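You operate a simulated robot arm through the tools that you are given. There is no shell and no other tool.

You are at the controls of a simulated robot arm. One attempt, no reset.

Task
Tighten the loose knob on the cloths drawer, then put the cloth away.
Fine: turn the knob home; the cloth goes in that drawer, which ends shut.
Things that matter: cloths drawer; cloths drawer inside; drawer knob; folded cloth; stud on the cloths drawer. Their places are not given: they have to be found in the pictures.

The check looks at the end state, three seconds after you hand in, the way a careful person would. Anything else that was tipped, shoved, dropped, spilled or broken makes it a failure. Flat cloth is picked up by pressing the open fingertips on it (5 to 10 N) and closing them slowly along it; thin cloth reads only 2 to 8 mm in the jaws.

Robot
A 6-joint arm with a two-finger gripper, fixed in place. Base frame: the origin is on the floor under the middle of its stand, x ahead of it, y to its left, z up. Readings come in mm, degrees, newtons and seconds.
It reaches about 1206 mm from its shoulder. Its first joint turns from -166.0 to 166.0 degrees. Payload 2.45 kg.
The TCP is the grasp point between the finger pads, 20 mm short of the fingertips. In the tool frame z runs along the fingers and y along their closing line. The gripper opens to 140 mm; its body begins 168 mm behind the TCP.
Orientation is told as [roll, pitch, yaw] about the base's x, y, z axes, in that order, counted from this pose: with the fingers straight down and closing along the base's y, the tool's x points along the base's -x, its y along +y and its z along -z.

Tools
- The arm moves only by the tool step_arm. Its argument "series" is a list of rows, each an object (a shift or turn left out is 0, a gripper value left out holds the last) with "slide": the shift along the tool's x, y, z in mm, a list of three; "rot": the turn, a rotation vector about the tool's x, y, z in degrees, a list of three; "gripper": the finger opening in mm, from 0 to 140. In form: [{"slide": [dx, dy, dz], "rot": [wx, wy, wz], "gripper": gripper}, ...]. A call has 1 to 20 rows; each row is the pose to reach, as a shift and turn from the pose commanded when the call began, along the tool's axes at that moment. Each row takes 0.2 s and may step no farther than 50 mm and 8.6 degrees from the row before; otherwise, or with a gripper value out of range, the whole call is refused. A pose out of reach is approached as far as the arm can. The call stops where the force on the tool passes 40 N (or 10 N more than at its start, if that is more) or the arm is blocked; 0.2 s more then pass. Each finger travels about 45 mm/s and halts on what it meets, pressing with about 43 N; the grip force reading is that of the motor and also rises with nothing between the fingers. The clock runs only during rows and for 0.2 s after the last one: add rows that repeat a pose to give the fingers time. The reply holds the time, the measured pose of the TCP, the force on the tool along the base axes, the opening and the grip force, in the units named above and with some noise, with the torque about the TCP (base axes, N m) and any sound that the robot's microphone picked up.
- Cameras (640 x 400 px; columns grow to the right, rows downward): "scene" is fixed at [398.2, 500.4, 1459.4]; the picture's right is [0.23, 0.97, 0.00], its down [0.85, -0.20, -0.49] and it looks along [-0.48, 0.11, -0.87] (base axes); focal length 318 px, centre (320, 200). "wrist" rides on the gripper at [78, 11, -209] in the tool frame; the picture's right is [-0.14, 0.99, 0.00], its down [-0.92, -0.13, -0.37] and it looks along [-0.36, -0.05, 0.93] (tool axes); focal length 280 px, centre (320, 200).
- grab_frame(camera): a new picture of that camera. The clock stands still meanwhile.
- locate(camera, pixels): for up to 12 pixels [column, row] of the newest picture of that camera ("zoom" is the newest enlarged one), the place [x, y, z] in the base frame of the surface seen there, good to about 2 mm. The clock stands still meanwhile.
- inspect(camera, box): a new picture of the part [left, top, right, bottom] of that camera's present view, enlarged. The clock stands still meanwhile.
- finish_job(): hands the job in; it is judged then, once.

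Open the gripper and draw the arm clear of the work before you hand the job in, unless the task says otherwise.

The tools are called after "Call:" by a JSON object that holds its "method" and its "body". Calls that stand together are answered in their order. step_arm: Moves the arm, as the interface text tells. Its arguments: {"type":"object","properties":{"series":{"type":"array","items":{"type":"object","properties":{"slide":{"type":"array","items":{"type":"number"}},"rot":{"type":"array","items":{"type":"number"}},"gripper":{"type":"number"}}}}},"required":["series"]} The other tools are called the same way: grab_frame (camera) takes a picture; locate (camera, pixels) gives the place of the surface under pixels of a picture; inspect (camera, box) takes an enlarged picture of a part of a camera's view; finish_job () hands the job in.

At the start:

```text
time: 0.0
eef_pos: [193.3, 493.9, 1141.6]
ee_rot: [0.1, 0.0, 0.0]
wrist_force: [-0.5, 1.3, -0.5]
wrist_torque: [-0.02, 0.01, -0.01]
width: 139.9
gripper_force: 0.0
```

scene: 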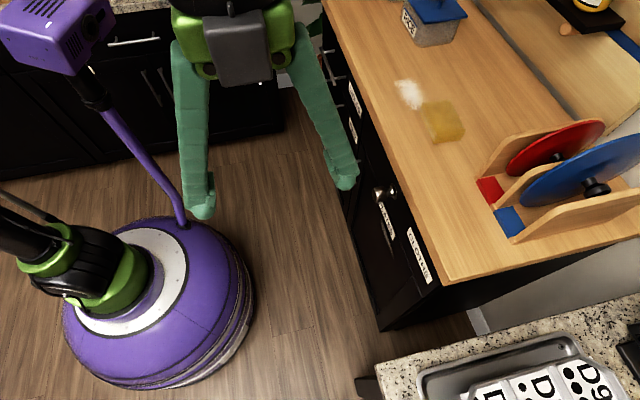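
wrist: 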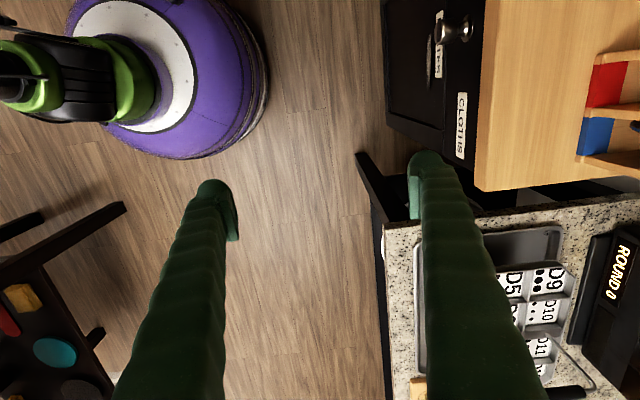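

The scene picture shows a drawer labelled "CLOTHS" near (420,255) with a knob around (385,193), and a yellow cloth/sponge at (442,120). I enlarge these areas to see them better.

Call:
{"method": "inspect", "body": {"camera": "scene", "box": [320, 60, 480, 340]}}

Call:
{"method": "inspect", "body": {"camera": "wrist", "box": [340, 0, 540, 200]}}

```text
1.43 times, centred on (400, 200) of scene
```

zoom: 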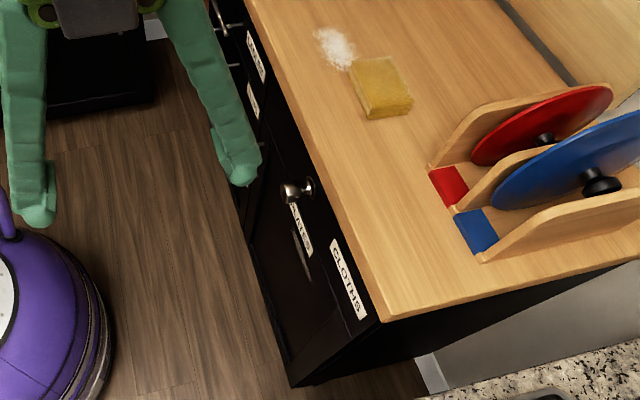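

```text
2.00 times, centred on (440, 100) of wrist
```

zoom: 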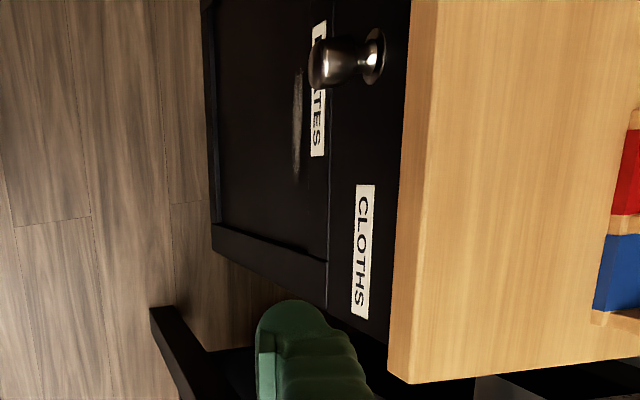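

The zoomed wrist view shows the knob (345,60), the stud plate (375,55) and the drawer label. I locate points on them and on the drawer front, counter edge.

Call:
{"method": "locate", "body": {"camera": "zoom", "pixels": [[320, 65], [345, 62], [375, 55], [385, 50], [365, 250], [358, 312], [365, 130], [330, 300], [415, 250], [400, 370], [320, 240], [300, 120]]}}

Call:
{"method": "locate", "body": {"camera": "scene", "pixels": [[442, 120], [425, 105], [455, 103], [464, 130], [434, 141], [408, 94], [387, 192], [376, 194], [393, 186], [420, 255], [488, 180], [500, 215]]}}

```text
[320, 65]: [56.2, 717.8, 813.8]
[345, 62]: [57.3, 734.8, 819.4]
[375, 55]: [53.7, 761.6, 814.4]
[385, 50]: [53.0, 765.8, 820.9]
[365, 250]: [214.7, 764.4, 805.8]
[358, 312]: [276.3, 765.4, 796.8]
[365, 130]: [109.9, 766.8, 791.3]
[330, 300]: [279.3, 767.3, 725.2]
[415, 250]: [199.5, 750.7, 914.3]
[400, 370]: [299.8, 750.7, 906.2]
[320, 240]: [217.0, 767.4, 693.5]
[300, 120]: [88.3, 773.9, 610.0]
```

```text
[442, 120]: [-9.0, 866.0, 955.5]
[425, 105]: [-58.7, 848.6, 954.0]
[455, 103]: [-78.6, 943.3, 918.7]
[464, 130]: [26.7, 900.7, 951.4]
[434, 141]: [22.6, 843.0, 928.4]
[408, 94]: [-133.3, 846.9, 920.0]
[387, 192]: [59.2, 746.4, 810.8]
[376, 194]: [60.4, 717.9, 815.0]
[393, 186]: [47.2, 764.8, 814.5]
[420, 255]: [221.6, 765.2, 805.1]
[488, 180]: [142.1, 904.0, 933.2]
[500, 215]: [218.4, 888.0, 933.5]
```

The yellow block is about 36 mm tall above the counter (z≈919); I need to see whether it's cloth or sponge. I enlarge the scene around it and the drawers.

Call:
{"method": "inspect", "body": {"camera": "scene", "box": [390, 70, 490, 150]}}

Call:
{"method": "inspect", "body": {"camera": "scene", "box": [320, 60, 440, 135]}}

Call:
{"method": "inspect", "body": {"camera": "scene", "box": [400, 0, 640, 150]}}

Call:
{"method": "inspect", "body": {"camera": "scene", "box": [340, 170, 450, 300]}}

Call:
{"method": "inspect", "body": {"camera": "scene", "box": [340, 280, 640, 400]}}

Call:
{"method": "inspect", "body": {"camera": "wrist", "box": [0, 180, 180, 400]}}

```text
5.00 times, centred on (440, 110) of scene
```

zoom: 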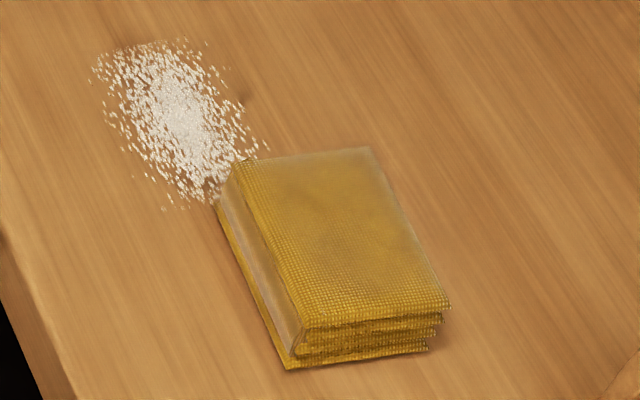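

```text
5.33 times, centred on (380, 98) of scene
```

zoom: 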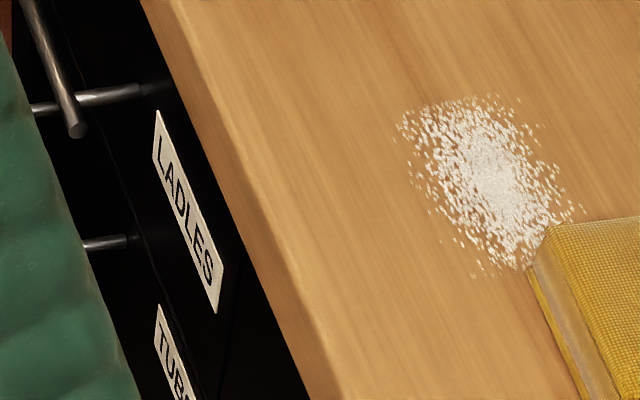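

```text
2.67 times, centred on (520, 75) of scene
```

zoom: 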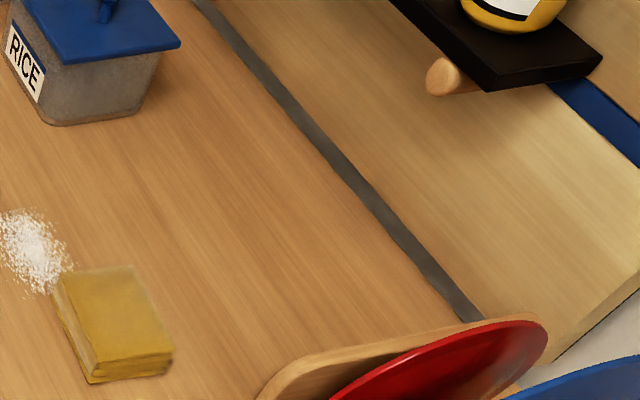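

```text
3.08 times, centred on (395, 235) of scene
```

zoom: 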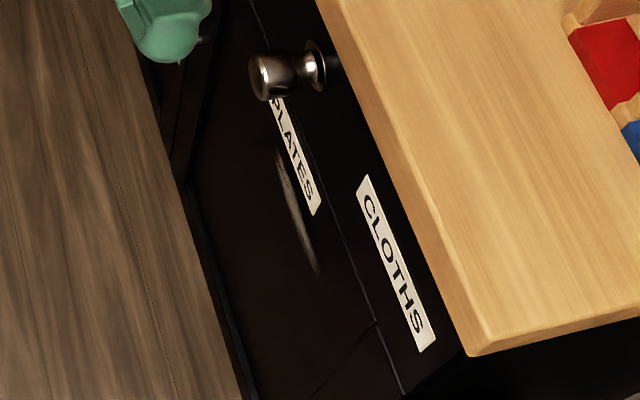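

```text
2.13 times, centred on (490, 340) of scene
```

zoom: 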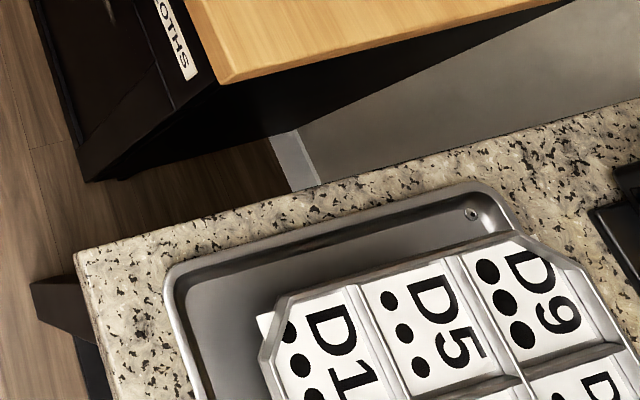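

```text
1.82 times, centred on (90, 290) of wrist
```

zoom: 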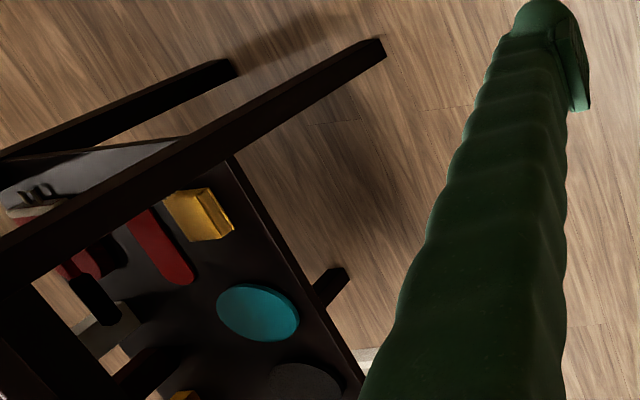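

The yellow item is a folded cloth stack lying on the counter beside a spill of white grains, and the drawer has a round knob at z≈815 with a "PLATES" unit below. I re-enlarge the cloth and knob to measure their edges.

Call:
{"method": "inspect", "body": {"camera": "scene", "box": [390, 70, 490, 150]}}

Call:
{"method": "locate", "body": {"camera": "zoom", "pixels": [[242, 165], [366, 152], [444, 303], [302, 322], [290, 366], [426, 350], [218, 205], [250, 260], [370, 335], [370, 235], [190, 200], [255, 145]]}}

Call:
{"method": "inspect", "body": {"camera": "scene", "box": [360, 170, 410, 210]}}

Call:
{"method": "locate", "body": {"camera": "scene", "pixels": [[185, 215], [250, 285], [60, 30], [110, 110], [60, 260], [120, 60], [335, 90], [330, 60], [352, 130], [365, 205], [400, 320], [440, 280]]}}

```text
5.00 times, centred on (440, 110) of scene
```

zoom: 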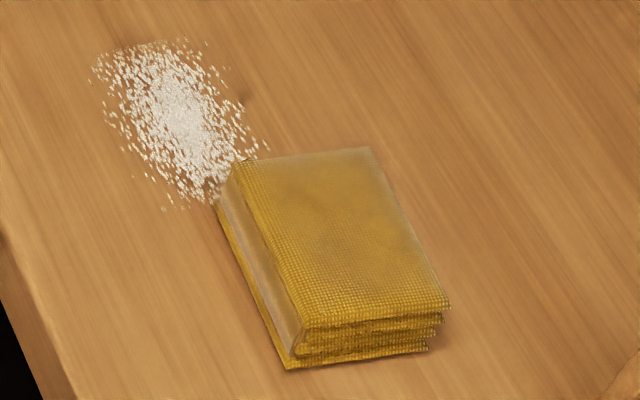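

```text
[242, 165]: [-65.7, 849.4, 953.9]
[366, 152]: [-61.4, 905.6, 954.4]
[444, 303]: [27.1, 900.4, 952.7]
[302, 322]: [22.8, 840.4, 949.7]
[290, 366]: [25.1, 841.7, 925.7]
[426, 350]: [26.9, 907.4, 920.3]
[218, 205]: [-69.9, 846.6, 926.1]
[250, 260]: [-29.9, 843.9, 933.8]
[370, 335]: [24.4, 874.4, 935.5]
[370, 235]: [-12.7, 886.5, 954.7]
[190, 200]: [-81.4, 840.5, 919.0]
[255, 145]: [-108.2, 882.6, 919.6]
```

```text
10.00 times, centred on (385, 190) of scene
```

zoom: 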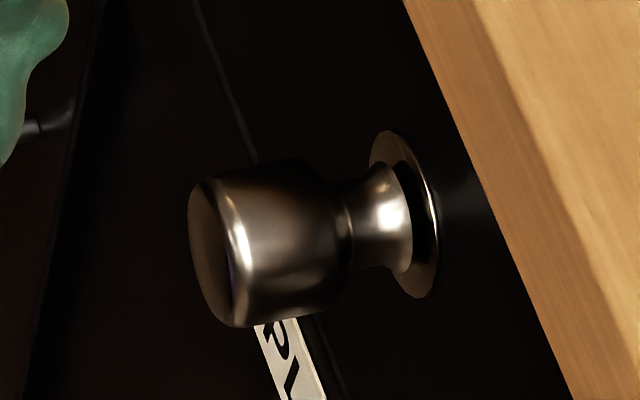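

```text
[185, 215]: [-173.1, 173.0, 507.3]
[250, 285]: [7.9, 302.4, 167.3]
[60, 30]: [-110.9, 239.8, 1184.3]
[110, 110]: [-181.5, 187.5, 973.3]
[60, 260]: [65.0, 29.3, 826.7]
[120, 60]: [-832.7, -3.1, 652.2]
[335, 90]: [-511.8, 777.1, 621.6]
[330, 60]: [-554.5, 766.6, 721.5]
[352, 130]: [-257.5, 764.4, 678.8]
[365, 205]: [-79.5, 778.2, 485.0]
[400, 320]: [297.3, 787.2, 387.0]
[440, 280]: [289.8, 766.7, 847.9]
```

The knob head (190–330 px), its flared neck (375–410) and the backplate (425,210) are visible in the 10x zoom with a dark gap between neck and plate. I locate points across it.

Call:
{"method": "inspect", "body": {"camera": "scene", "box": [360, 170, 410, 210]}}

Call:
{"method": "locate", "body": {"camera": "zoom", "pixels": [[205, 250], [232, 250], [280, 250], [330, 240], [350, 210], [380, 210], [400, 210], [418, 210], [428, 210], [450, 180], [250, 175], [260, 320]]}}

```text
10.00 times, centred on (385, 190) of scene
```

zoom: 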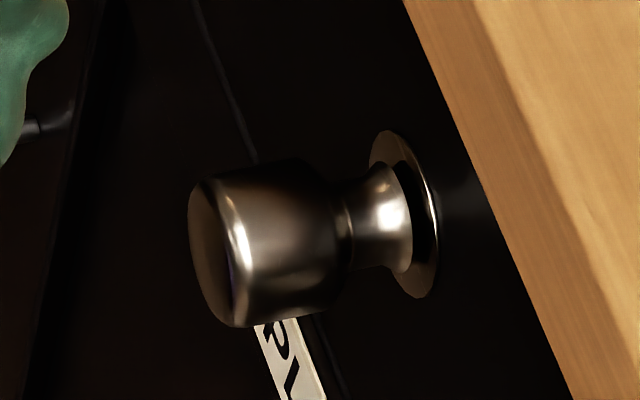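

```text
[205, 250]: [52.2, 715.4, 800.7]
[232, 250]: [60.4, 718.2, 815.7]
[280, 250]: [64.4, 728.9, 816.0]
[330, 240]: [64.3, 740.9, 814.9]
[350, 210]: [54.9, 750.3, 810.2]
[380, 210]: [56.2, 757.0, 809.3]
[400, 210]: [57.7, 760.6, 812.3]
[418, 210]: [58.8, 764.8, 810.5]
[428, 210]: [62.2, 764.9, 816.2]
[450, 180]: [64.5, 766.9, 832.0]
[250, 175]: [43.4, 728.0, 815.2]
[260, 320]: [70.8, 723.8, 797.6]
```

The knob axis works out near x≈54, z≈802 with head from y≈715 to 745 and a ~4 mm gap to the plate. I swing the tool so the fingers point along +y and come to a point in front of the knob, still well clear.

Call:
{"method": "step_arm", "body": {"series": [{"slide": [10, 10, 15], "rot": [-7.5, 0, 0], "gripper": 90}, {"slide": [20, 20, 30], "rot": [-15, 0, 0], "gripper": 90}, {"slide": [30, 30, 45], "rot": [-22.5, 0, 0], "gripper": 90}, {"slide": [40, 40, 60], "rot": [-30, 0, 0], "gripper": 90}, {"slide": [50, 50, 80], "rot": [-37.5, 0, 0], "gripper": 90}, {"slide": [62, 60, 100], "rot": [-45, 0, 0], "gripper": 90}, {"slide": [75, 70, 120], "rot": [-52.5, 0, 0], "gripper": 90}, {"slide": [88, 80, 140], "rot": [-60, 0, 0], "gripper": 90}, {"slide": [101, 90, 160], "rot": [-67.5, 0, 0], "gripper": 90}, {"slide": [114, 95, 180], "rot": [-75, 0, 0], "gripper": 90}, {"slide": [127, 100, 200], "rot": [-82.5, 0, 0], "gripper": 90}, {"slide": [139, 106, 220], "rot": [-90, 0, 0], "gripper": 90}]}}

```text
time: 2.6
eef_pos: [57.2, 599.0, 926.1]
ee_rot: [88.3, 0.0, 0.2]
wrist_force: [0.6, 0.0, 0.5]
wrist_torque: [0.05, 0.0, 0.01]
width: 90.1
gripper_force: 0.2
out of reach, approached as far as the arm can: row 12
```

The arm nearly reached the pose (57, 599, 926; roll 88) but reported row 12 as beyond reach, so I look at both views before going on.

Call:
{"method": "grab_frame", "body": {"camera": "scene"}}

Call:
{"method": "grab_frame", "body": {"camera": "wrist"}}

```text
taken
```

scene: 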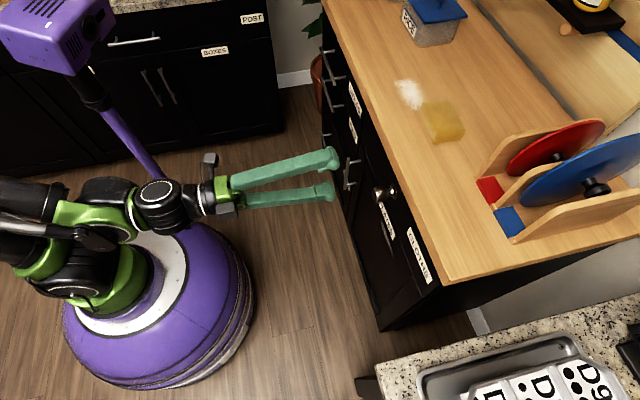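

```text
taken
```

wrist: 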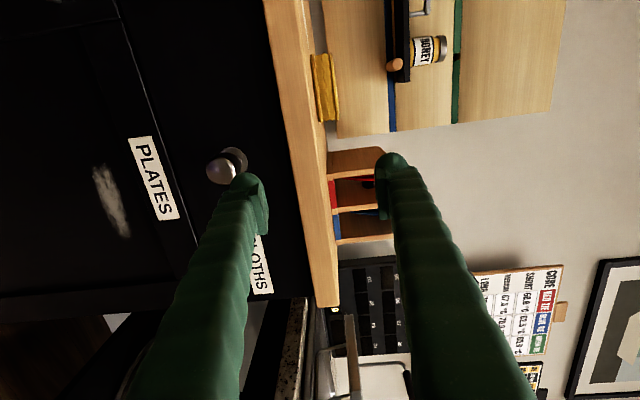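

The wrist view shows the knob at (227,165), left (below) of the finger line; the arm was just folded tight. I go down 124 mm and forward ~80 mm so the open fingers straddle the knob's height, still short of it.

Call:
{"method": "step_arm", "body": {"series": [{"slide": [1, -20, 15], "rot": [-0.5, 0, 0], "gripper": 70}, {"slide": [2, -45, 30], "rot": [-1, 0, 0], "gripper": 70}, {"slide": [3, -70, 45], "rot": [-1.7, 0, 0], "gripper": 70}, {"slide": [3, -95, 60], "rot": [-1.7, 0, 0], "gripper": 70}, {"slide": [3, -115, 70], "rot": [-1.7, 0, 0], "gripper": 70}, {"slide": [3, -124, 78], "rot": [-1.7, 0, 0], "gripper": 70}, {"slide": [3, -124, 78], "rot": [-1.7, 0, 0], "gripper": 70}]}}

Call:
{"method": "grab_frame", "body": {"camera": "wrist"}}

Call:
{"method": "grab_frame", "body": {"camera": "scene"}}

```text
time: 4.2
eef_pos: [52.3, 678.1, 802.9]
ee_rot: [91.7, -0.1, 0.0]
wrist_force: [-0.7, 0.8, 0.5]
wrist_torque: [-0.01, 0.03, 0.01]
width: 70.2
gripper_force: 0.0
```

```text
taken
```

wrist: 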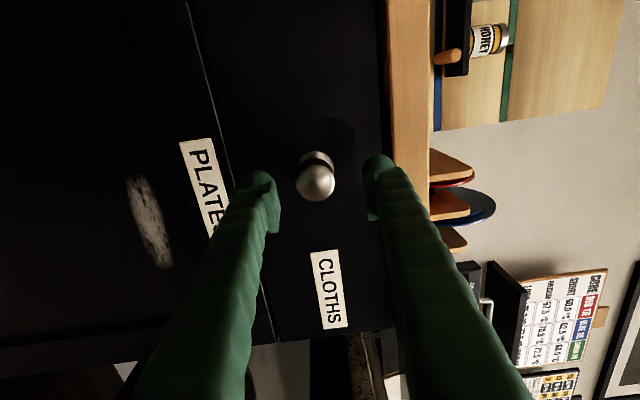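

```text
taken
```

scene: 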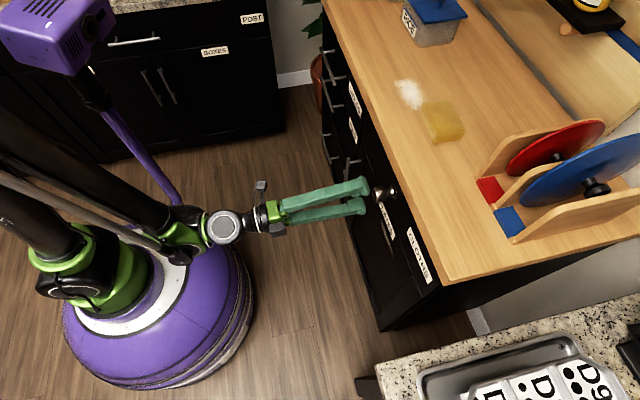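

The knob head at (318,182) now sits between the two fingertips (268,190) and (378,185). I enlarge and measure its centre before closing in.

Call:
{"method": "inspect", "body": {"camera": "wrist", "box": [260, 130, 380, 220]}}

Call:
{"method": "locate", "body": {"camera": "zoom", "pixels": [[300, 280], [225, 250], [365, 250], [300, 345], [300, 220], [300, 170], [270, 120], [340, 120], [295, 140], [290, 110], [40, 320], [580, 300]]}}

```text
4.44 times, centred on (320, 175) of wrist
```

zoom: 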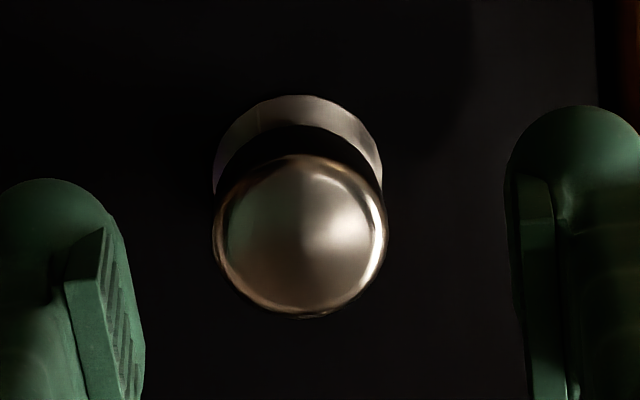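

```text
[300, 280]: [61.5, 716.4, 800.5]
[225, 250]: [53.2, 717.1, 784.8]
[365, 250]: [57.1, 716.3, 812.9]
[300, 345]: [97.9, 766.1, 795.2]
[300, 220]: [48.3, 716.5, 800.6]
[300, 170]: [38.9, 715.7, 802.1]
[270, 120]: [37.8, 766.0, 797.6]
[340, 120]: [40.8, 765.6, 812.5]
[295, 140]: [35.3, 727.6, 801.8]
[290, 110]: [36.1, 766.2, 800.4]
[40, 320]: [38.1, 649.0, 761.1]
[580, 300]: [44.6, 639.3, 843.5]
```

Knob face centre is about (53.5, 716, 801), radius ≈17. I level the tool, centre on that axis and advance to y≈700, keeping the fingers open at 70.

Call:
{"method": "step_arm", "body": {"series": [{"slide": [-1.2, -2.5, 10], "rot": [1.7, 0, 0], "gripper": 70}, {"slide": [-1.2, -2.6, 22], "rot": [1.7, 0, 0], "gripper": 70}, {"slide": [-1.2, -2.6, 22], "rot": [1.7, 0, 0], "gripper": 70}]}}

```text
time: 5.0
eef_pos: [52.0, 700.4, 802.2]
ee_rot: [90.0, 0.0, 0.1]
wrist_force: [-0.2, -0.2, -0.3]
wrist_torque: [-0.04, -0.01, 0.01]
width: 70.1
gripper_force: 0.1
out of reach, approached as far as the arm can: row 1
```

The tool is level at (52, 700, 802). Now I pre-turn it counter-clockwise (−80° about tool z) in front of the knob so a long clockwise turn is available.

Call:
{"method": "step_arm", "body": {"series": [{"rot": [0, 0, -8]}, {"rot": [0, 0, -16]}, {"rot": [0, 0, -24]}, {"rot": [0, 0, -32]}, {"rot": [0, 0, -40]}, {"rot": [0, 0, -48]}, {"rot": [0, 0, -56]}, {"rot": [0, 0, -64]}, {"rot": [0, 0, -72]}, {"rot": [0, 0, -80]}, {"rot": [0, 0, -80]}]}}

Call:
{"method": "grab_frame", "body": {"camera": "wrist"}}

Call:
{"method": "grab_frame", "body": {"camera": "scene"}}

```text
time: 7.4
eef_pos: [53.6, 699.4, 801.4]
ee_rot: [90.3, -80.0, -0.2]
wrist_force: [-0.8, 0.5, -0.2]
wrist_torque: [0.02, -0.02, 0.01]
width: 69.8
gripper_force: 0.1
```

```text
taken
```

wrist: 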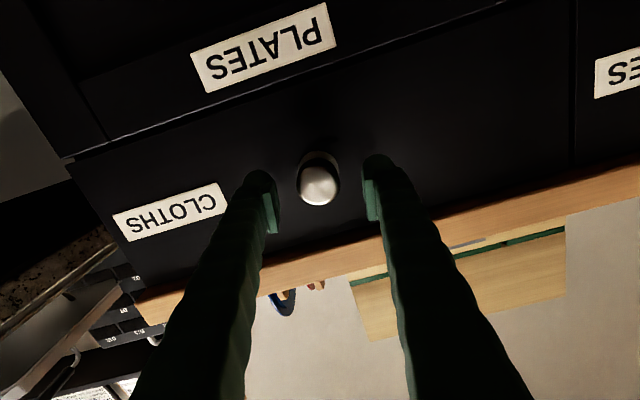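

```text
taken
```

scene: 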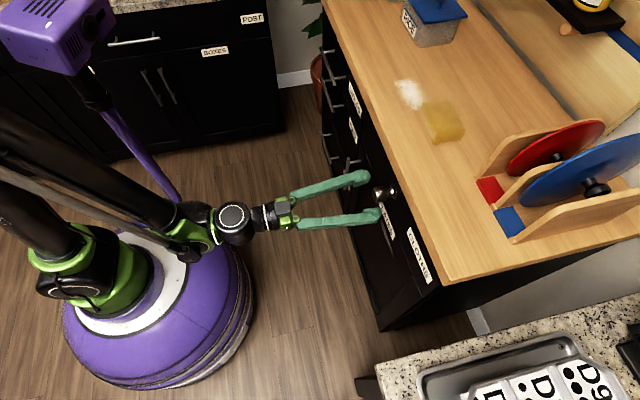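

The tool is aligned at (53.6, 699, 801) with the knob centred between fingertips at (262,190) and (375,185). I advance 28 mm along tool z so the pads flank the head, then close gently.

Call:
{"method": "step_arm", "body": {"series": [{"slide": [0, 0, 10]}, {"slide": [0, 0, 20]}, {"slide": [0, 0, 28]}, {"slide": [0, 0, 28], "gripper": 55}, {"slide": [0, 0, 28], "gripper": 45}, {"slide": [0, 0, 28], "gripper": 40}, {"slide": [0, 0, 28], "gripper": 40}]}}

Call:
{"method": "grab_frame", "body": {"camera": "wrist"}}

Call:
{"method": "inspect", "body": {"camera": "scene", "box": [330, 150, 430, 230]}}

```text
time: 9.0
eef_pos: [54.5, 727.0, 801.4]
ee_rot: [90.3, -80.0, -0.1]
wrist_force: [-0.1, -0.6, -0.9]
wrist_torque: [0.0, 0.01, 0.0]
width: 40.4
gripper_force: 0.1
```

```text
taken
```

wrist: 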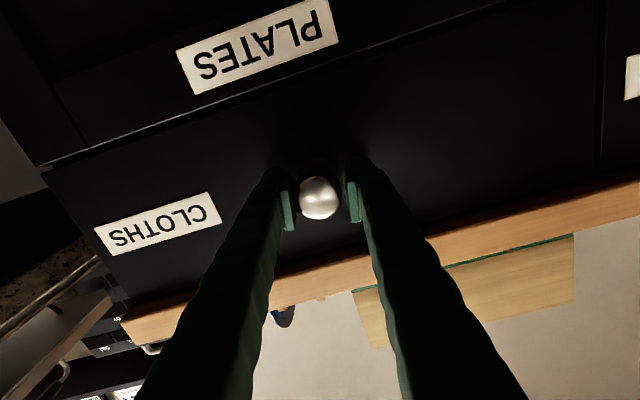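

```text
5.00 times, centred on (380, 190) of scene
```

zoom: 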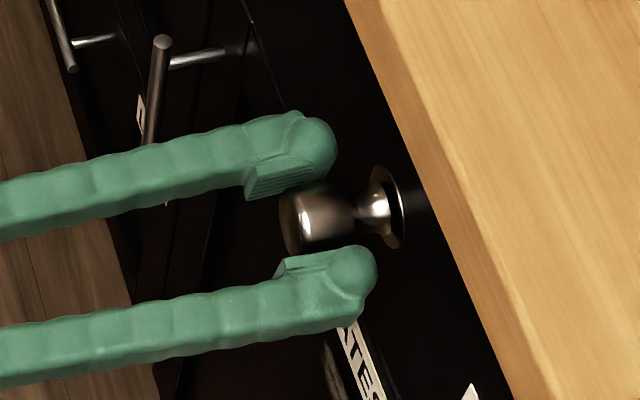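

Pads straddle the knob head well. I close onto it and read the opening and forces.

Call:
{"method": "step_arm", "body": {"series": [{"gripper": 36}, {"gripper": 33}, {"gripper": 30}, {"gripper": 28}, {"gripper": 28}]}}

```text
time: 10.2
eef_pos: [54.8, 726.0, 802.3]
ee_rot: [90.3, -79.9, -0.3]
wrist_force: [14.7, -0.6, -2.8]
wrist_torque: [-0.01, 0.01, -0.24]
width: 35.6
gripper_force: 42.7
```

Gripped at 35.6 mm with +14.7 N along x, so the knob axis lies a bit to +x. I shift about 1 mm that way to relieve the side load and read again.

Call:
{"method": "step_arm", "body": {"series": [{"slide": [-0.17, -1.0, 0]}, {"slide": [-0.17, -1.0, 0]}]}}

```text
time: 10.8
eef_pos: [54.0, 726.8, 801.5]
ee_rot: [90.1, -80.0, 0.0]
wrist_force: [13.7, -0.4, -14.5]
wrist_torque: [-0.3, 0.01, -0.15]
width: 35.2
gripper_force: 43.5
```

The side load stays moderate (13.7 x, −14.5 z). I start turning clockwise in small steps and watch the torque and position.

Call:
{"method": "step_arm", "body": {"series": [{"rot": [0, 0, 5]}, {"rot": [0, 0, 10]}, {"rot": [0, 0, 15]}, {"rot": [0, 0, 20]}]}}

```text
time: 11.8
eef_pos: [54.9, 728.2, 802.3]
ee_rot: [90.0, -59.8, 0.1]
wrist_force: [14.4, -6.1, -28.0]
wrist_torque: [-0.45, -0.05, -0.14]
width: 35.2
gripper_force: 42.6
```

The knob turned 20° with little torque, but a −28 N z load built up, meaning my axis sits slightly high. I shift ~1 mm down and 0.5 mm in +x and check.

Call:
{"method": "step_arm", "body": {"series": [{"slide": [0.6, -0.93, 0]}, {"slide": [0.6, -0.93, 0]}]}}

Call:
{"method": "inspect", "body": {"camera": "scene", "box": [330, 150, 430, 230]}}

```text
time: 12.4
eef_pos: [55.2, 729.0, 801.5]
ee_rot: [90.0, -59.9, -0.1]
wrist_force: [17.4, -4.1, -7.5]
wrist_torque: [0.12, -0.02, -0.19]
width: 35.0
gripper_force: 43.1
```

```text
5.00 times, centred on (380, 190) of scene
```

zoom: 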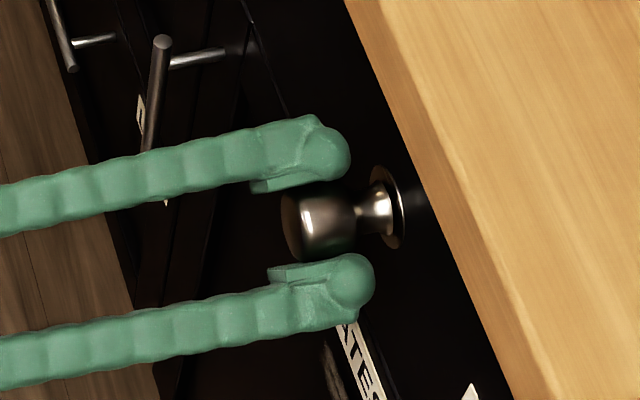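

The z load dropped to −7.5 N (about 20 N/mm). I look closer at the contact between the pads and the knob.

Call:
{"method": "inspect", "body": {"camera": "scene", "box": [360, 170, 410, 210]}}

Call:
{"method": "inspect", "body": {"camera": "wrist", "box": [260, 140, 380, 240]}}

```text
10.00 times, centred on (385, 190) of scene
```

zoom: 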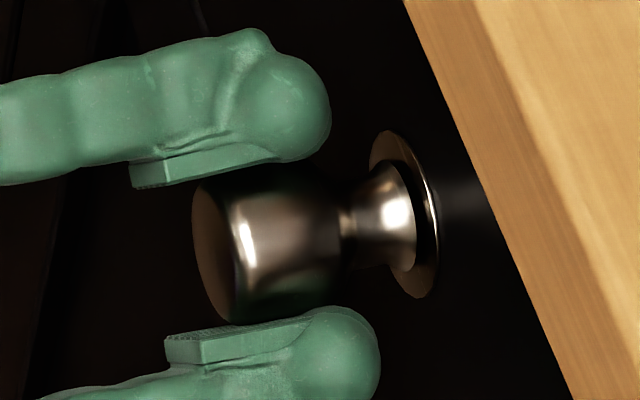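

```text
4.00 times, centred on (320, 190) of wrist
```

zoom: 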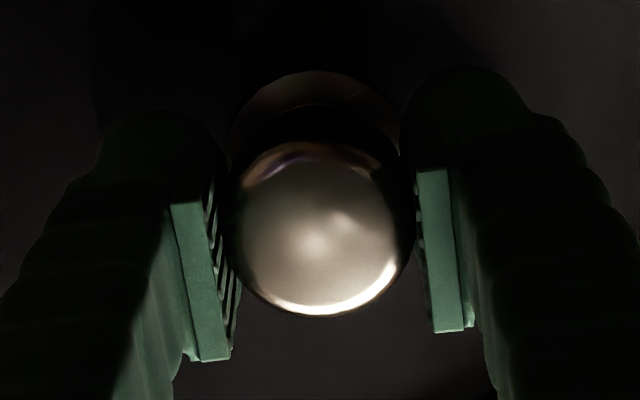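

The knob looks well seated between the pads and its head has shifted a few pixels toward the plate (188→193 px left edge), so clockwise brings it in. I continue turning 32° more, with a slight forward follow.

Call:
{"method": "step_arm", "body": {"series": [{"rot": [0, 0, 8]}, {"rot": [0, 0, 16]}, {"rot": [0, 0, 24]}, {"rot": [0, 0, 32]}, {"rot": [0, 0, 32]}]}}

Call:
{"method": "inspect", "body": {"camera": "scene", "box": [360, 170, 410, 210]}}

```text
time: 13.6
eef_pos: [55.0, 729.3, 801.7]
ee_rot: [90.0, -27.7, 0.0]
wrist_force: [23.7, -3.6, -28.3]
wrist_torque: [-0.21, -0.06, -0.42]
width: 35.4
gripper_force: 43.1
```

```text
10.00 times, centred on (385, 190) of scene
```

zoom: 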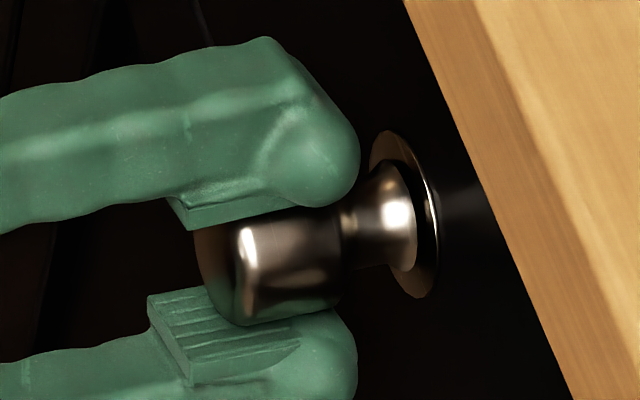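

The grip stays centred (knob centre ~ (320,199) in the wrist view, as expected for the TCP), with a load of ~36 N along the closing line. I ease about 0.8 mm along that line, then continue turning clockwise.

Call:
{"method": "step_arm", "body": {"series": [{"slide": [0, -0.8, 0]}, {"slide": [0, -0.8, 0]}]}}

```text
time: 14.2
eef_pos: [55.2, 728.5, 800.8]
ee_rot: [90.0, -27.9, 0.1]
wrist_force: [19.0, -4.9, -15.0]
wrist_torque: [0.02, -0.04, -0.29]
width: 35.2
gripper_force: 42.3
```

That lowered the load to about 24 N. I ease another 1 mm the same way and keep turning.

Call:
{"method": "step_arm", "body": {"series": [{"slide": [0, -1.0, 0]}, {"slide": [0, -1.0, 0], "rot": [0, 0, 8]}, {"slide": [0, -1.0, 0], "rot": [0, 0, 16]}, {"slide": [0, -1.0, 0], "rot": [0, 0, 24]}, {"slide": [0, -1.0, 0], "rot": [0, 0, 28]}, {"slide": [0, -1.0, 0], "rot": [0, 0, 28]}]}}

Call:
{"method": "inspect", "body": {"camera": "scene", "box": [360, 170, 410, 210]}}

```text
time: 15.6
eef_pos: [55.9, 726.7, 799.9]
ee_rot: [90.0, 0.1, 0.1]
wrist_force: [5.0, 0.6, 8.4]
wrist_torque: [0.03, -0.01, -0.05]
width: 35.0
gripper_force: 42.7
```

```text
10.00 times, centred on (385, 190) of scene
```

zoom: 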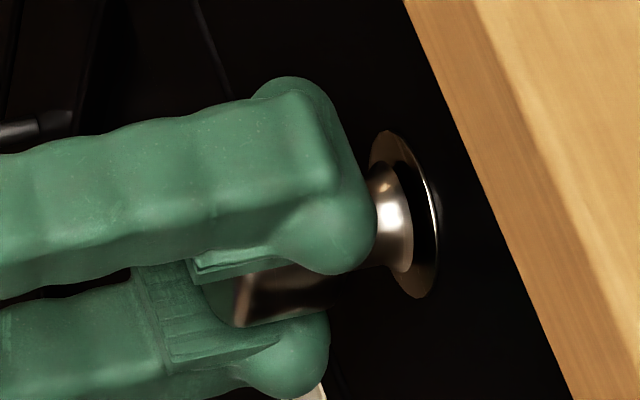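

Loads are now small (5, 0.6, 8.4 N) so the axis is centred. I continue turning clockwise by 96° more.

Call:
{"method": "step_arm", "body": {"series": [{"rot": [0, 0, 8]}, {"rot": [0, 0, 16]}, {"rot": [0, 0, 24]}, {"rot": [0, 0, 32]}, {"rot": [0, 0, 40]}, {"rot": [0, 0, 48]}, {"rot": [0, 0, 56]}, {"rot": [0, 0, 64]}, {"rot": [0, 0, 72]}, {"rot": [0, 0, 80]}, {"rot": [0, 0, 88]}, {"rot": [0, 0, 96]}, {"rot": [0, 0, 96]}]}}

Call:
{"method": "inspect", "body": {"camera": "scene", "box": [360, 170, 410, 210]}}

```text
time: 18.4
eef_pos: [55.2, 728.0, 798.8]
ee_rot: [-90.4, 83.9, 179.8]
wrist_force: [-18.2, 0.8, -9.6]
wrist_torque: [-0.14, 0.01, 0.17]
width: 34.9
gripper_force: 43.3
```

```text
10.00 times, centred on (385, 190) of scene
```

zoom: 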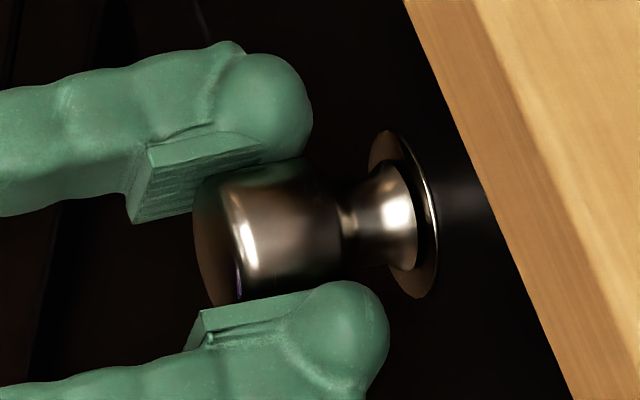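

The knob has moved in (flare rim 410→417 px in zoom, plate near ~426), after ~176° in total. I try to continue turning another 64° without regripping.

Call:
{"method": "step_arm", "body": {"series": [{"rot": [0, 0, 8]}, {"rot": [0, 0, 16]}, {"rot": [0, 0, 24]}, {"rot": [0, 0, 32]}, {"rot": [0, 0, 40]}, {"rot": [0, 0, 48]}, {"rot": [0, 0, 56]}, {"rot": [0, 0, 64]}, {"rot": [0, 0, 64]}]}}

Call:
{"method": "inspect", "body": {"camera": "scene", "box": [360, 170, 410, 210]}}

```text
time: 20.4
eef_pos: [56.0, 726.3, 800.1]
ee_rot: [-90.0, 19.9, -180.0]
wrist_force: [-23.6, 3.8, 8.5]
wrist_torque: [-0.04, -0.01, 0.33]
width: 34.3
gripper_force: 43.0
```

```text
10.00 times, centred on (385, 190) of scene
```

zoom: 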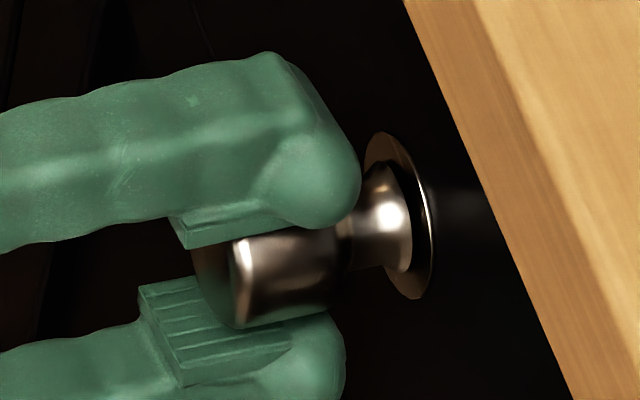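

The plate edge moved left (440→435 px), so my fixed tool is drawing the drawer out ~1 mm as the knob screws in (y force +3.8). I push forward ~1.5 mm while turning another 48°.

Call:
{"method": "step_arm", "body": {"series": [{"slide": [0, 0, 0.5], "rot": [0, 0, 8]}, {"slide": [0, 0, 1], "rot": [0, 0, 16]}, {"slide": [0, 0, 1.5], "rot": [0, 0, 24]}, {"slide": [0, 0, 2], "rot": [0, 0, 32]}, {"slide": [0, 0, 2], "rot": [0, 0, 40]}, {"slide": [0, 0, 2], "rot": [0, 0, 48]}, {"slide": [0, 0, 2], "rot": [0, 0, 48]}]}}

Call:
{"method": "inspect", "body": {"camera": "scene", "box": [360, 170, 410, 210]}}

Call:
{"method": "grab_frame", "body": {"camera": "scene"}}

```text
time: 21.6
eef_pos: [55.5, 729.5, 799.4]
ee_rot: [-90.7, -19.9, 179.0]
wrist_force: [48.8, -1.1, 27.3]
wrist_torque: [0.22, 0.05, -0.43]
width: 34.9
gripper_force: 43.0
out of reach, approached as far as the arm can: row 4, 5, 6
stopped in row 6: the force on the tool passed its limit at 46 N (the readings are from after the stop); the commanded pose is now the measured one
```

```text
10.00 times, centred on (385, 190) of scene
```

zoom: 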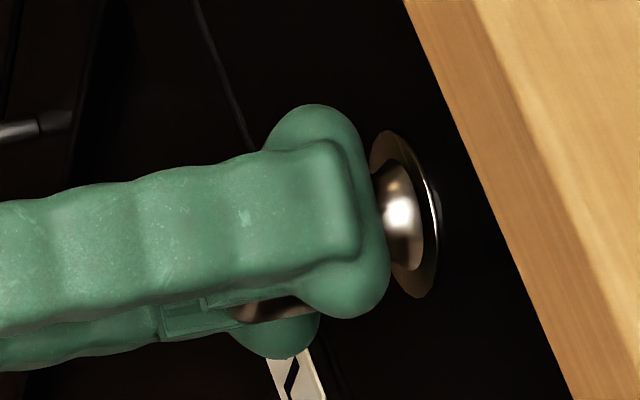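

```text
taken
```

scene: 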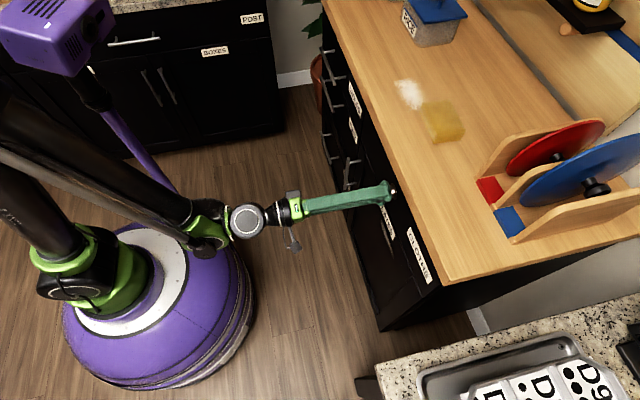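

I've hit the wrist's rotation limit (+200°), and the flare rim is now at 424 px, close to the plate. I release the knob and back straight off 40 mm before unwinding.

Call:
{"method": "step_arm", "body": {"series": [{"gripper": 45}, {"gripper": 60}, {"gripper": 60}, {"slide": [0, 0, -15], "gripper": 60}, {"slide": [0, 0, -35], "gripper": 60}, {"slide": [0, 0, -45], "gripper": 60}, {"slide": [0, 0, -45], "gripper": 60}]}}

Call:
{"method": "inspect", "body": {"camera": "scene", "box": [360, 170, 410, 210]}}

```text
time: 23.2
eef_pos: [48.6, 684.8, 798.7]
ee_rot: [-90.7, -19.8, 179.3]
wrist_force: [-0.3, 0.5, -0.4]
wrist_torque: [0.02, 0.01, -0.03]
width: 60.1
gripper_force: 0.1
```

```text
10.00 times, centred on (385, 190) of scene
```

zoom: 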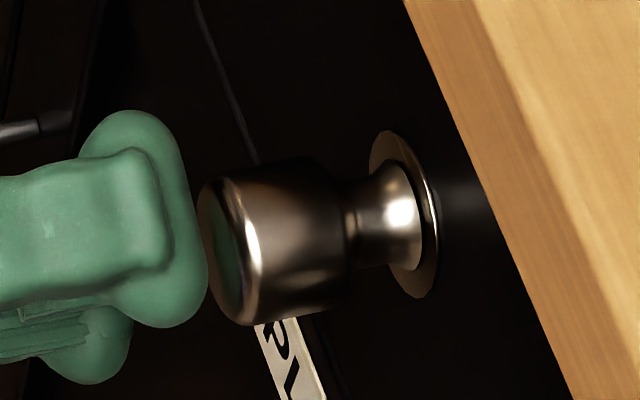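

The knob has moved in about 10 px (head left edge 188→198). I locate points to measure the remaining gap to the plate.

Call:
{"method": "locate", "body": {"camera": "zoom", "pixels": [[260, 240], [340, 230], [395, 215], [410, 215], [418, 215], [424, 215], [430, 215], [436, 215], [420, 250], [415, 190], [400, 280], [385, 150]]}}

Call:
{"method": "inspect", "body": {"camera": "scene", "box": [388, 178, 408, 202]}}

```text
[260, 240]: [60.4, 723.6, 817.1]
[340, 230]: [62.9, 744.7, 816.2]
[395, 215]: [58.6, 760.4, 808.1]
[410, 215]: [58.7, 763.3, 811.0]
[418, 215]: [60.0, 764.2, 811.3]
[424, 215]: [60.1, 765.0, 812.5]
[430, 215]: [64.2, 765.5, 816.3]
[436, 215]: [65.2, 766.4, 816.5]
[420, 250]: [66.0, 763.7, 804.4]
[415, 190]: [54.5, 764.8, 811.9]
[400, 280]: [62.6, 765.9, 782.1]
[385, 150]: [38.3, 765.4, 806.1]
```

```text
16.00 times, centred on (398, 190) of scene
```

zoom: 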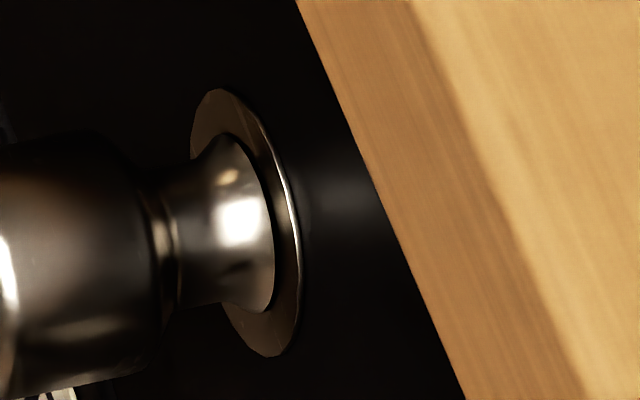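

About 1.5 mm of gap is left (rim y≈764, plate y≈765.5). I unwind the wrist by −280° in front of the knob in two calls.

Call:
{"method": "step_arm", "body": {"series": [{"rot": [0, 0, -8]}, {"rot": [0, 0, -16]}, {"rot": [0, 0, -24]}, {"rot": [0, 0, -32]}, {"rot": [0, 0, -40]}, {"rot": [0, 0, -48]}, {"rot": [0, 0, -56]}, {"rot": [0, 0, -64]}, {"rot": [0, 0, -72]}, {"rot": [0, 0, -80]}, {"rot": [0, 0, -88]}, {"rot": [0, 0, -96]}, {"rot": [0, 0, -104]}, {"rot": [0, 0, -112]}, {"rot": [0, 0, -120]}, {"rot": [0, 0, -128]}, {"rot": [0, 0, -136]}, {"rot": [0, 0, -144]}, {"rot": [0, 0, -152]}, {"rot": [0, 0, -160]}]}}

Call:
{"method": "step_arm", "body": {"series": [{"rot": [0, 0, -8]}, {"rot": [0, 0, -16]}, {"rot": [0, 0, -24]}, {"rot": [0, 0, -32]}, {"rot": [0, 0, -40]}, {"rot": [0, 0, -48]}, {"rot": [0, 0, -56]}, {"rot": [0, 0, -64]}, {"rot": [0, 0, -72]}, {"rot": [0, 0, -80]}, {"rot": [0, 0, -88]}, {"rot": [0, 0, -96]}, {"rot": [0, 0, -104]}, {"rot": [0, 0, -112]}, {"rot": [0, 0, -120]}, {"rot": [0, 0, -120]}]}}

```text
time: 27.4
eef_pos: [49.1, 685.3, 798.2]
ee_rot: [90.8, 39.6, -0.4]
wrist_force: [0.0, 0.2, 0.4]
wrist_torque: [0.0, -0.01, -0.01]
width: 60.1
gripper_force: 0.1
```

```text
time: 30.8
eef_pos: [47.8, 685.8, 799.7]
ee_rot: [93.5, -80.4, -4.3]
wrist_force: [-1.2, 0.4, -0.6]
wrist_torque: [0.0, -0.01, -0.03]
width: 60.1
gripper_force: 0.1
```

The tool came out slightly tilted (~1°) and at x≈48. I correct tilt and centre it back on the knob axis (x≈55, z≈800), then check the wrist view.

Call:
{"method": "step_arm", "body": {"series": [{"slide": [-0.8, -3.4, 0], "rot": [-0.4, 0.4, 0]}, {"slide": [-1.66, -6.8, 0], "rot": [-0.8, 0.78, 0]}, {"slide": [-1.66, -6.8, 0], "rot": [-0.8, 0.78, 0]}]}}

Call:
{"method": "inspect", "body": {"camera": "wrist", "box": [260, 140, 380, 220]}}

```text
time: 31.6
eef_pos: [54.7, 684.1, 798.5]
ee_rot: [89.8, -80.2, 0.2]
wrist_force: [-0.3, -0.8, -0.6]
wrist_torque: [0.01, 0.0, -0.02]
width: 60.0
gripper_force: 0.1
```

```text
5.00 times, centred on (320, 180) of wrist
```

zoom: 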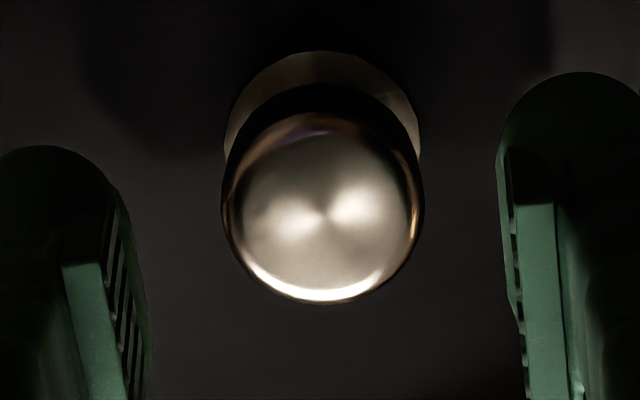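

The knob face centre is at (323,206) in the zoom versus the expected (320,208), so alignment is good. I advance 45 mm and grip.

Call:
{"method": "step_arm", "body": {"series": [{"slide": [0, 0, 15]}, {"slide": [0, 0, 30]}, {"slide": [0, 0, 40]}, {"slide": [0, 0, 45]}, {"slide": [0, 0, 45], "gripper": 45}, {"slide": [0, 0, 45], "gripper": 38}, {"slide": [0, 0, 45], "gripper": 33}, {"slide": [0, 0, 45], "gripper": 29}, {"slide": [0, 0, 45], "gripper": 28}]}}

```text
time: 33.6
eef_pos: [55.0, 730.7, 798.0]
ee_rot: [89.9, -80.2, 0.2]
wrist_force: [-4.9, -0.4, 1.5]
wrist_torque: [0.02, -0.01, 0.09]
width: 35.9
gripper_force: 43.3
```

Gripped again at 35.9 mm with low loads. I turn clockwise 80° with a gentle forward follow.

Call:
{"method": "step_arm", "body": {"series": [{"slide": [0, 0, 0.1], "rot": [0, 0, 8]}, {"slide": [0, 0, 0.2], "rot": [0, 0, 16]}, {"slide": [0, 0, 0.3], "rot": [0, 0, 24]}, {"slide": [0, 0, 0.4], "rot": [0, 0, 32]}, {"slide": [0, 0, 0.5], "rot": [0, 0, 40]}, {"slide": [0, 0, 0.6], "rot": [0, 0, 48]}, {"slide": [0, 0, 0.7], "rot": [0, 0, 56]}, {"slide": [0, 0, 0.8], "rot": [0, 0, 64]}, {"slide": [0, 0, 0.9], "rot": [0, 0, 72]}, {"slide": [0, 0, 1.0], "rot": [0, 0, 80]}, {"slide": [0, 0, 1.0], "rot": [0, 0, 80]}]}}

Call:
{"method": "inspect", "body": {"camera": "scene", "box": [360, 170, 410, 210]}}

```text
time: 36.0
eef_pos: [58.2, 731.9, 799.9]
ee_rot: [90.0, -0.1, -0.2]
wrist_force: [5.7, 0.1, 5.1]
wrist_torque: [0.06, -0.23, -0.27]
width: 34.7
gripper_force: 43.2
```

```text
10.00 times, centred on (385, 190) of scene
```

zoom: 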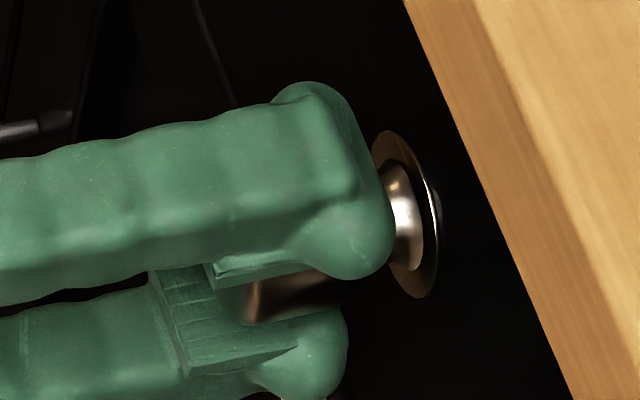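

The y-torque is rising (−0.23 N·m), hinting at seating. I continue in smaller steps and watch it.

Call:
{"method": "step_arm", "body": {"series": [{"slide": [0, 0, 0.1], "rot": [0, 0, 6]}, {"slide": [0, 0, 0.2], "rot": [0, 0, 12]}, {"slide": [0, 0, 0.3], "rot": [0, 0, 18]}, {"slide": [0, 0, 0.3], "rot": [0, 0, 24]}, {"slide": [0, 0, 0.3], "rot": [0, 0, 24]}]}}

Call:
{"method": "inspect", "body": {"camera": "scene", "box": [360, 170, 410, 210]}}

```text
time: 37.2
eef_pos: [56.3, 731.8, 800.3]
ee_rot: [90.0, 23.7, 0.0]
wrist_force: [-2.1, -0.8, -20.9]
wrist_torque: [-0.17, -0.51, 0.04]
width: 35.8
gripper_force: 42.9
```

```text
10.00 times, centred on (385, 190) of scene
```

zoom: 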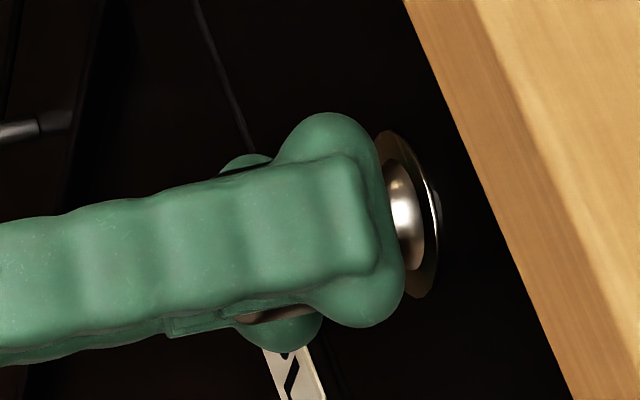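

Torque has risen to −0.51 N·m. I continue another 30° to see whether it is fully home (torque climbing/plateauing).

Call:
{"method": "step_arm", "body": {"series": [{"rot": [0, 0, 5]}, {"rot": [0, 0, 10]}, {"rot": [0, 0, 15]}, {"rot": [0, 0, 20]}, {"rot": [0, 0, 20]}]}}

Call:
{"method": "step_arm", "body": {"series": [{"rot": [0, 0, 5]}, {"rot": [0, 0, 10]}, {"rot": [0, 0, 15]}, {"rot": [0, 0, 20]}, {"rot": [0, 0, 20]}]}}

```text
time: 38.4
eef_pos: [56.1, 732.2, 798.8]
ee_rot: [90.0, 43.9, 0.0]
wrist_force: [-2.0, -1.1, -4.6]
wrist_torque: [-0.06, -1.03, 0.06]
width: 34.7
gripper_force: 43.0
```

```text
time: 39.6
eef_pos: [57.3, 732.0, 798.8]
ee_rot: [89.9, 63.8, -0.1]
wrist_force: [-13.2, -1.7, -11.6]
wrist_torque: [-0.07, -0.48, 0.11]
width: 35.3
gripper_force: 42.8
```

The torque climbed to −1.03 then fell to −0.48, which may be a slip of the pads. I look at the rim-to-plate gap and read once more with another small turn.

Call:
{"method": "step_arm", "body": {"series": [{"rot": [0, 0, 4]}, {"rot": [0, 0, 8]}, {"rot": [0, 0, 8]}]}}

Call:
{"method": "inspect", "body": {"camera": "scene", "box": [388, 178, 408, 202]}}

Call:
{"method": "inspect", "body": {"camera": "wrist", "box": [260, 140, 380, 220]}}

```text
time: 40.4
eef_pos: [55.2, 732.2, 798.1]
ee_rot: [89.9, 71.8, 0.0]
wrist_force: [-17.3, -0.4, -12.6]
wrist_torque: [-0.12, -0.35, 0.18]
width: 34.7
gripper_force: 43.5
```

```text
16.00 times, centred on (398, 190) of scene
```

zoom: 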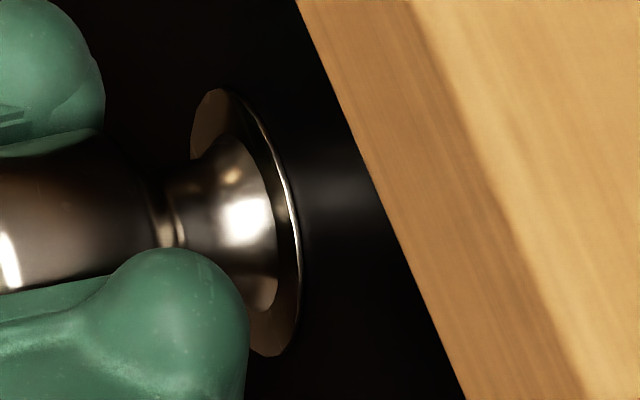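

```text
5.00 times, centred on (320, 180) of wrist
```

zoom: 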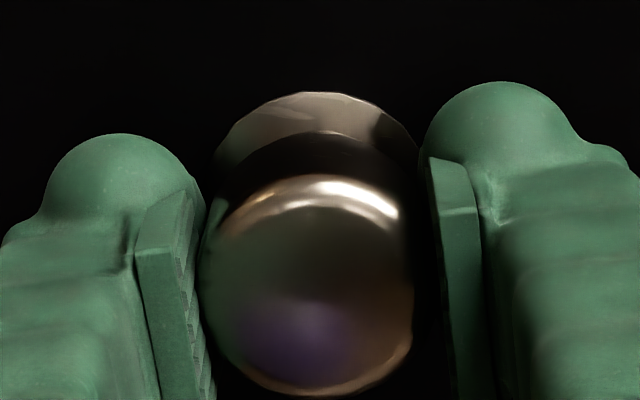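

The rim has advanced to 276 px (from 273 after the first turn, 256 initially) and its ellipse centre coincides with the plate's, suggesting it is seated. To verify, I open, unwind 72°, and regrip for a final check turn.

Call:
{"method": "step_arm", "body": {"series": [{"gripper": 45}, {"gripper": 56}, {"gripper": 56}, {"rot": [0, 0, -8]}, {"rot": [0, 0, -16]}, {"rot": [0, 0, -24]}, {"rot": [0, 0, -32]}, {"rot": [0, 0, -40]}, {"rot": [0, 0, -48]}, {"rot": [0, 0, -56]}, {"rot": [0, 0, -64]}, {"rot": [0, 0, -72]}, {"rot": [0, 0, -72]}]}}

Call:
{"method": "inspect", "body": {"camera": "scene", "box": [388, 178, 408, 202]}}

Call:
{"method": "inspect", "body": {"camera": "wrist", "box": [260, 140, 380, 220]}}

```text
time: 43.2
eef_pos: [55.8, 732.5, 798.3]
ee_rot: [90.0, -0.3, 0.0]
wrist_force: [0.1, -0.9, 0.2]
wrist_torque: [0.02, -0.01, -0.02]
width: 56.0
gripper_force: 0.1
```

```text
16.00 times, centred on (398, 190) of scene
```

zoom: 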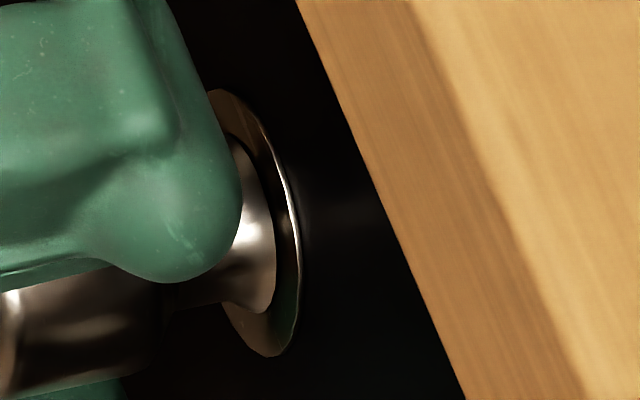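

```text
5.00 times, centred on (320, 180) of wrist
```

zoom: 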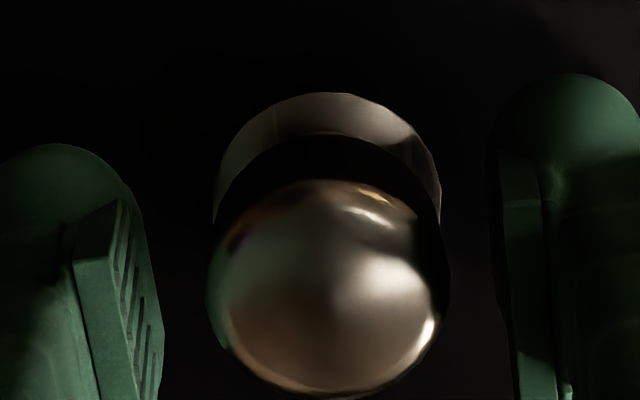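

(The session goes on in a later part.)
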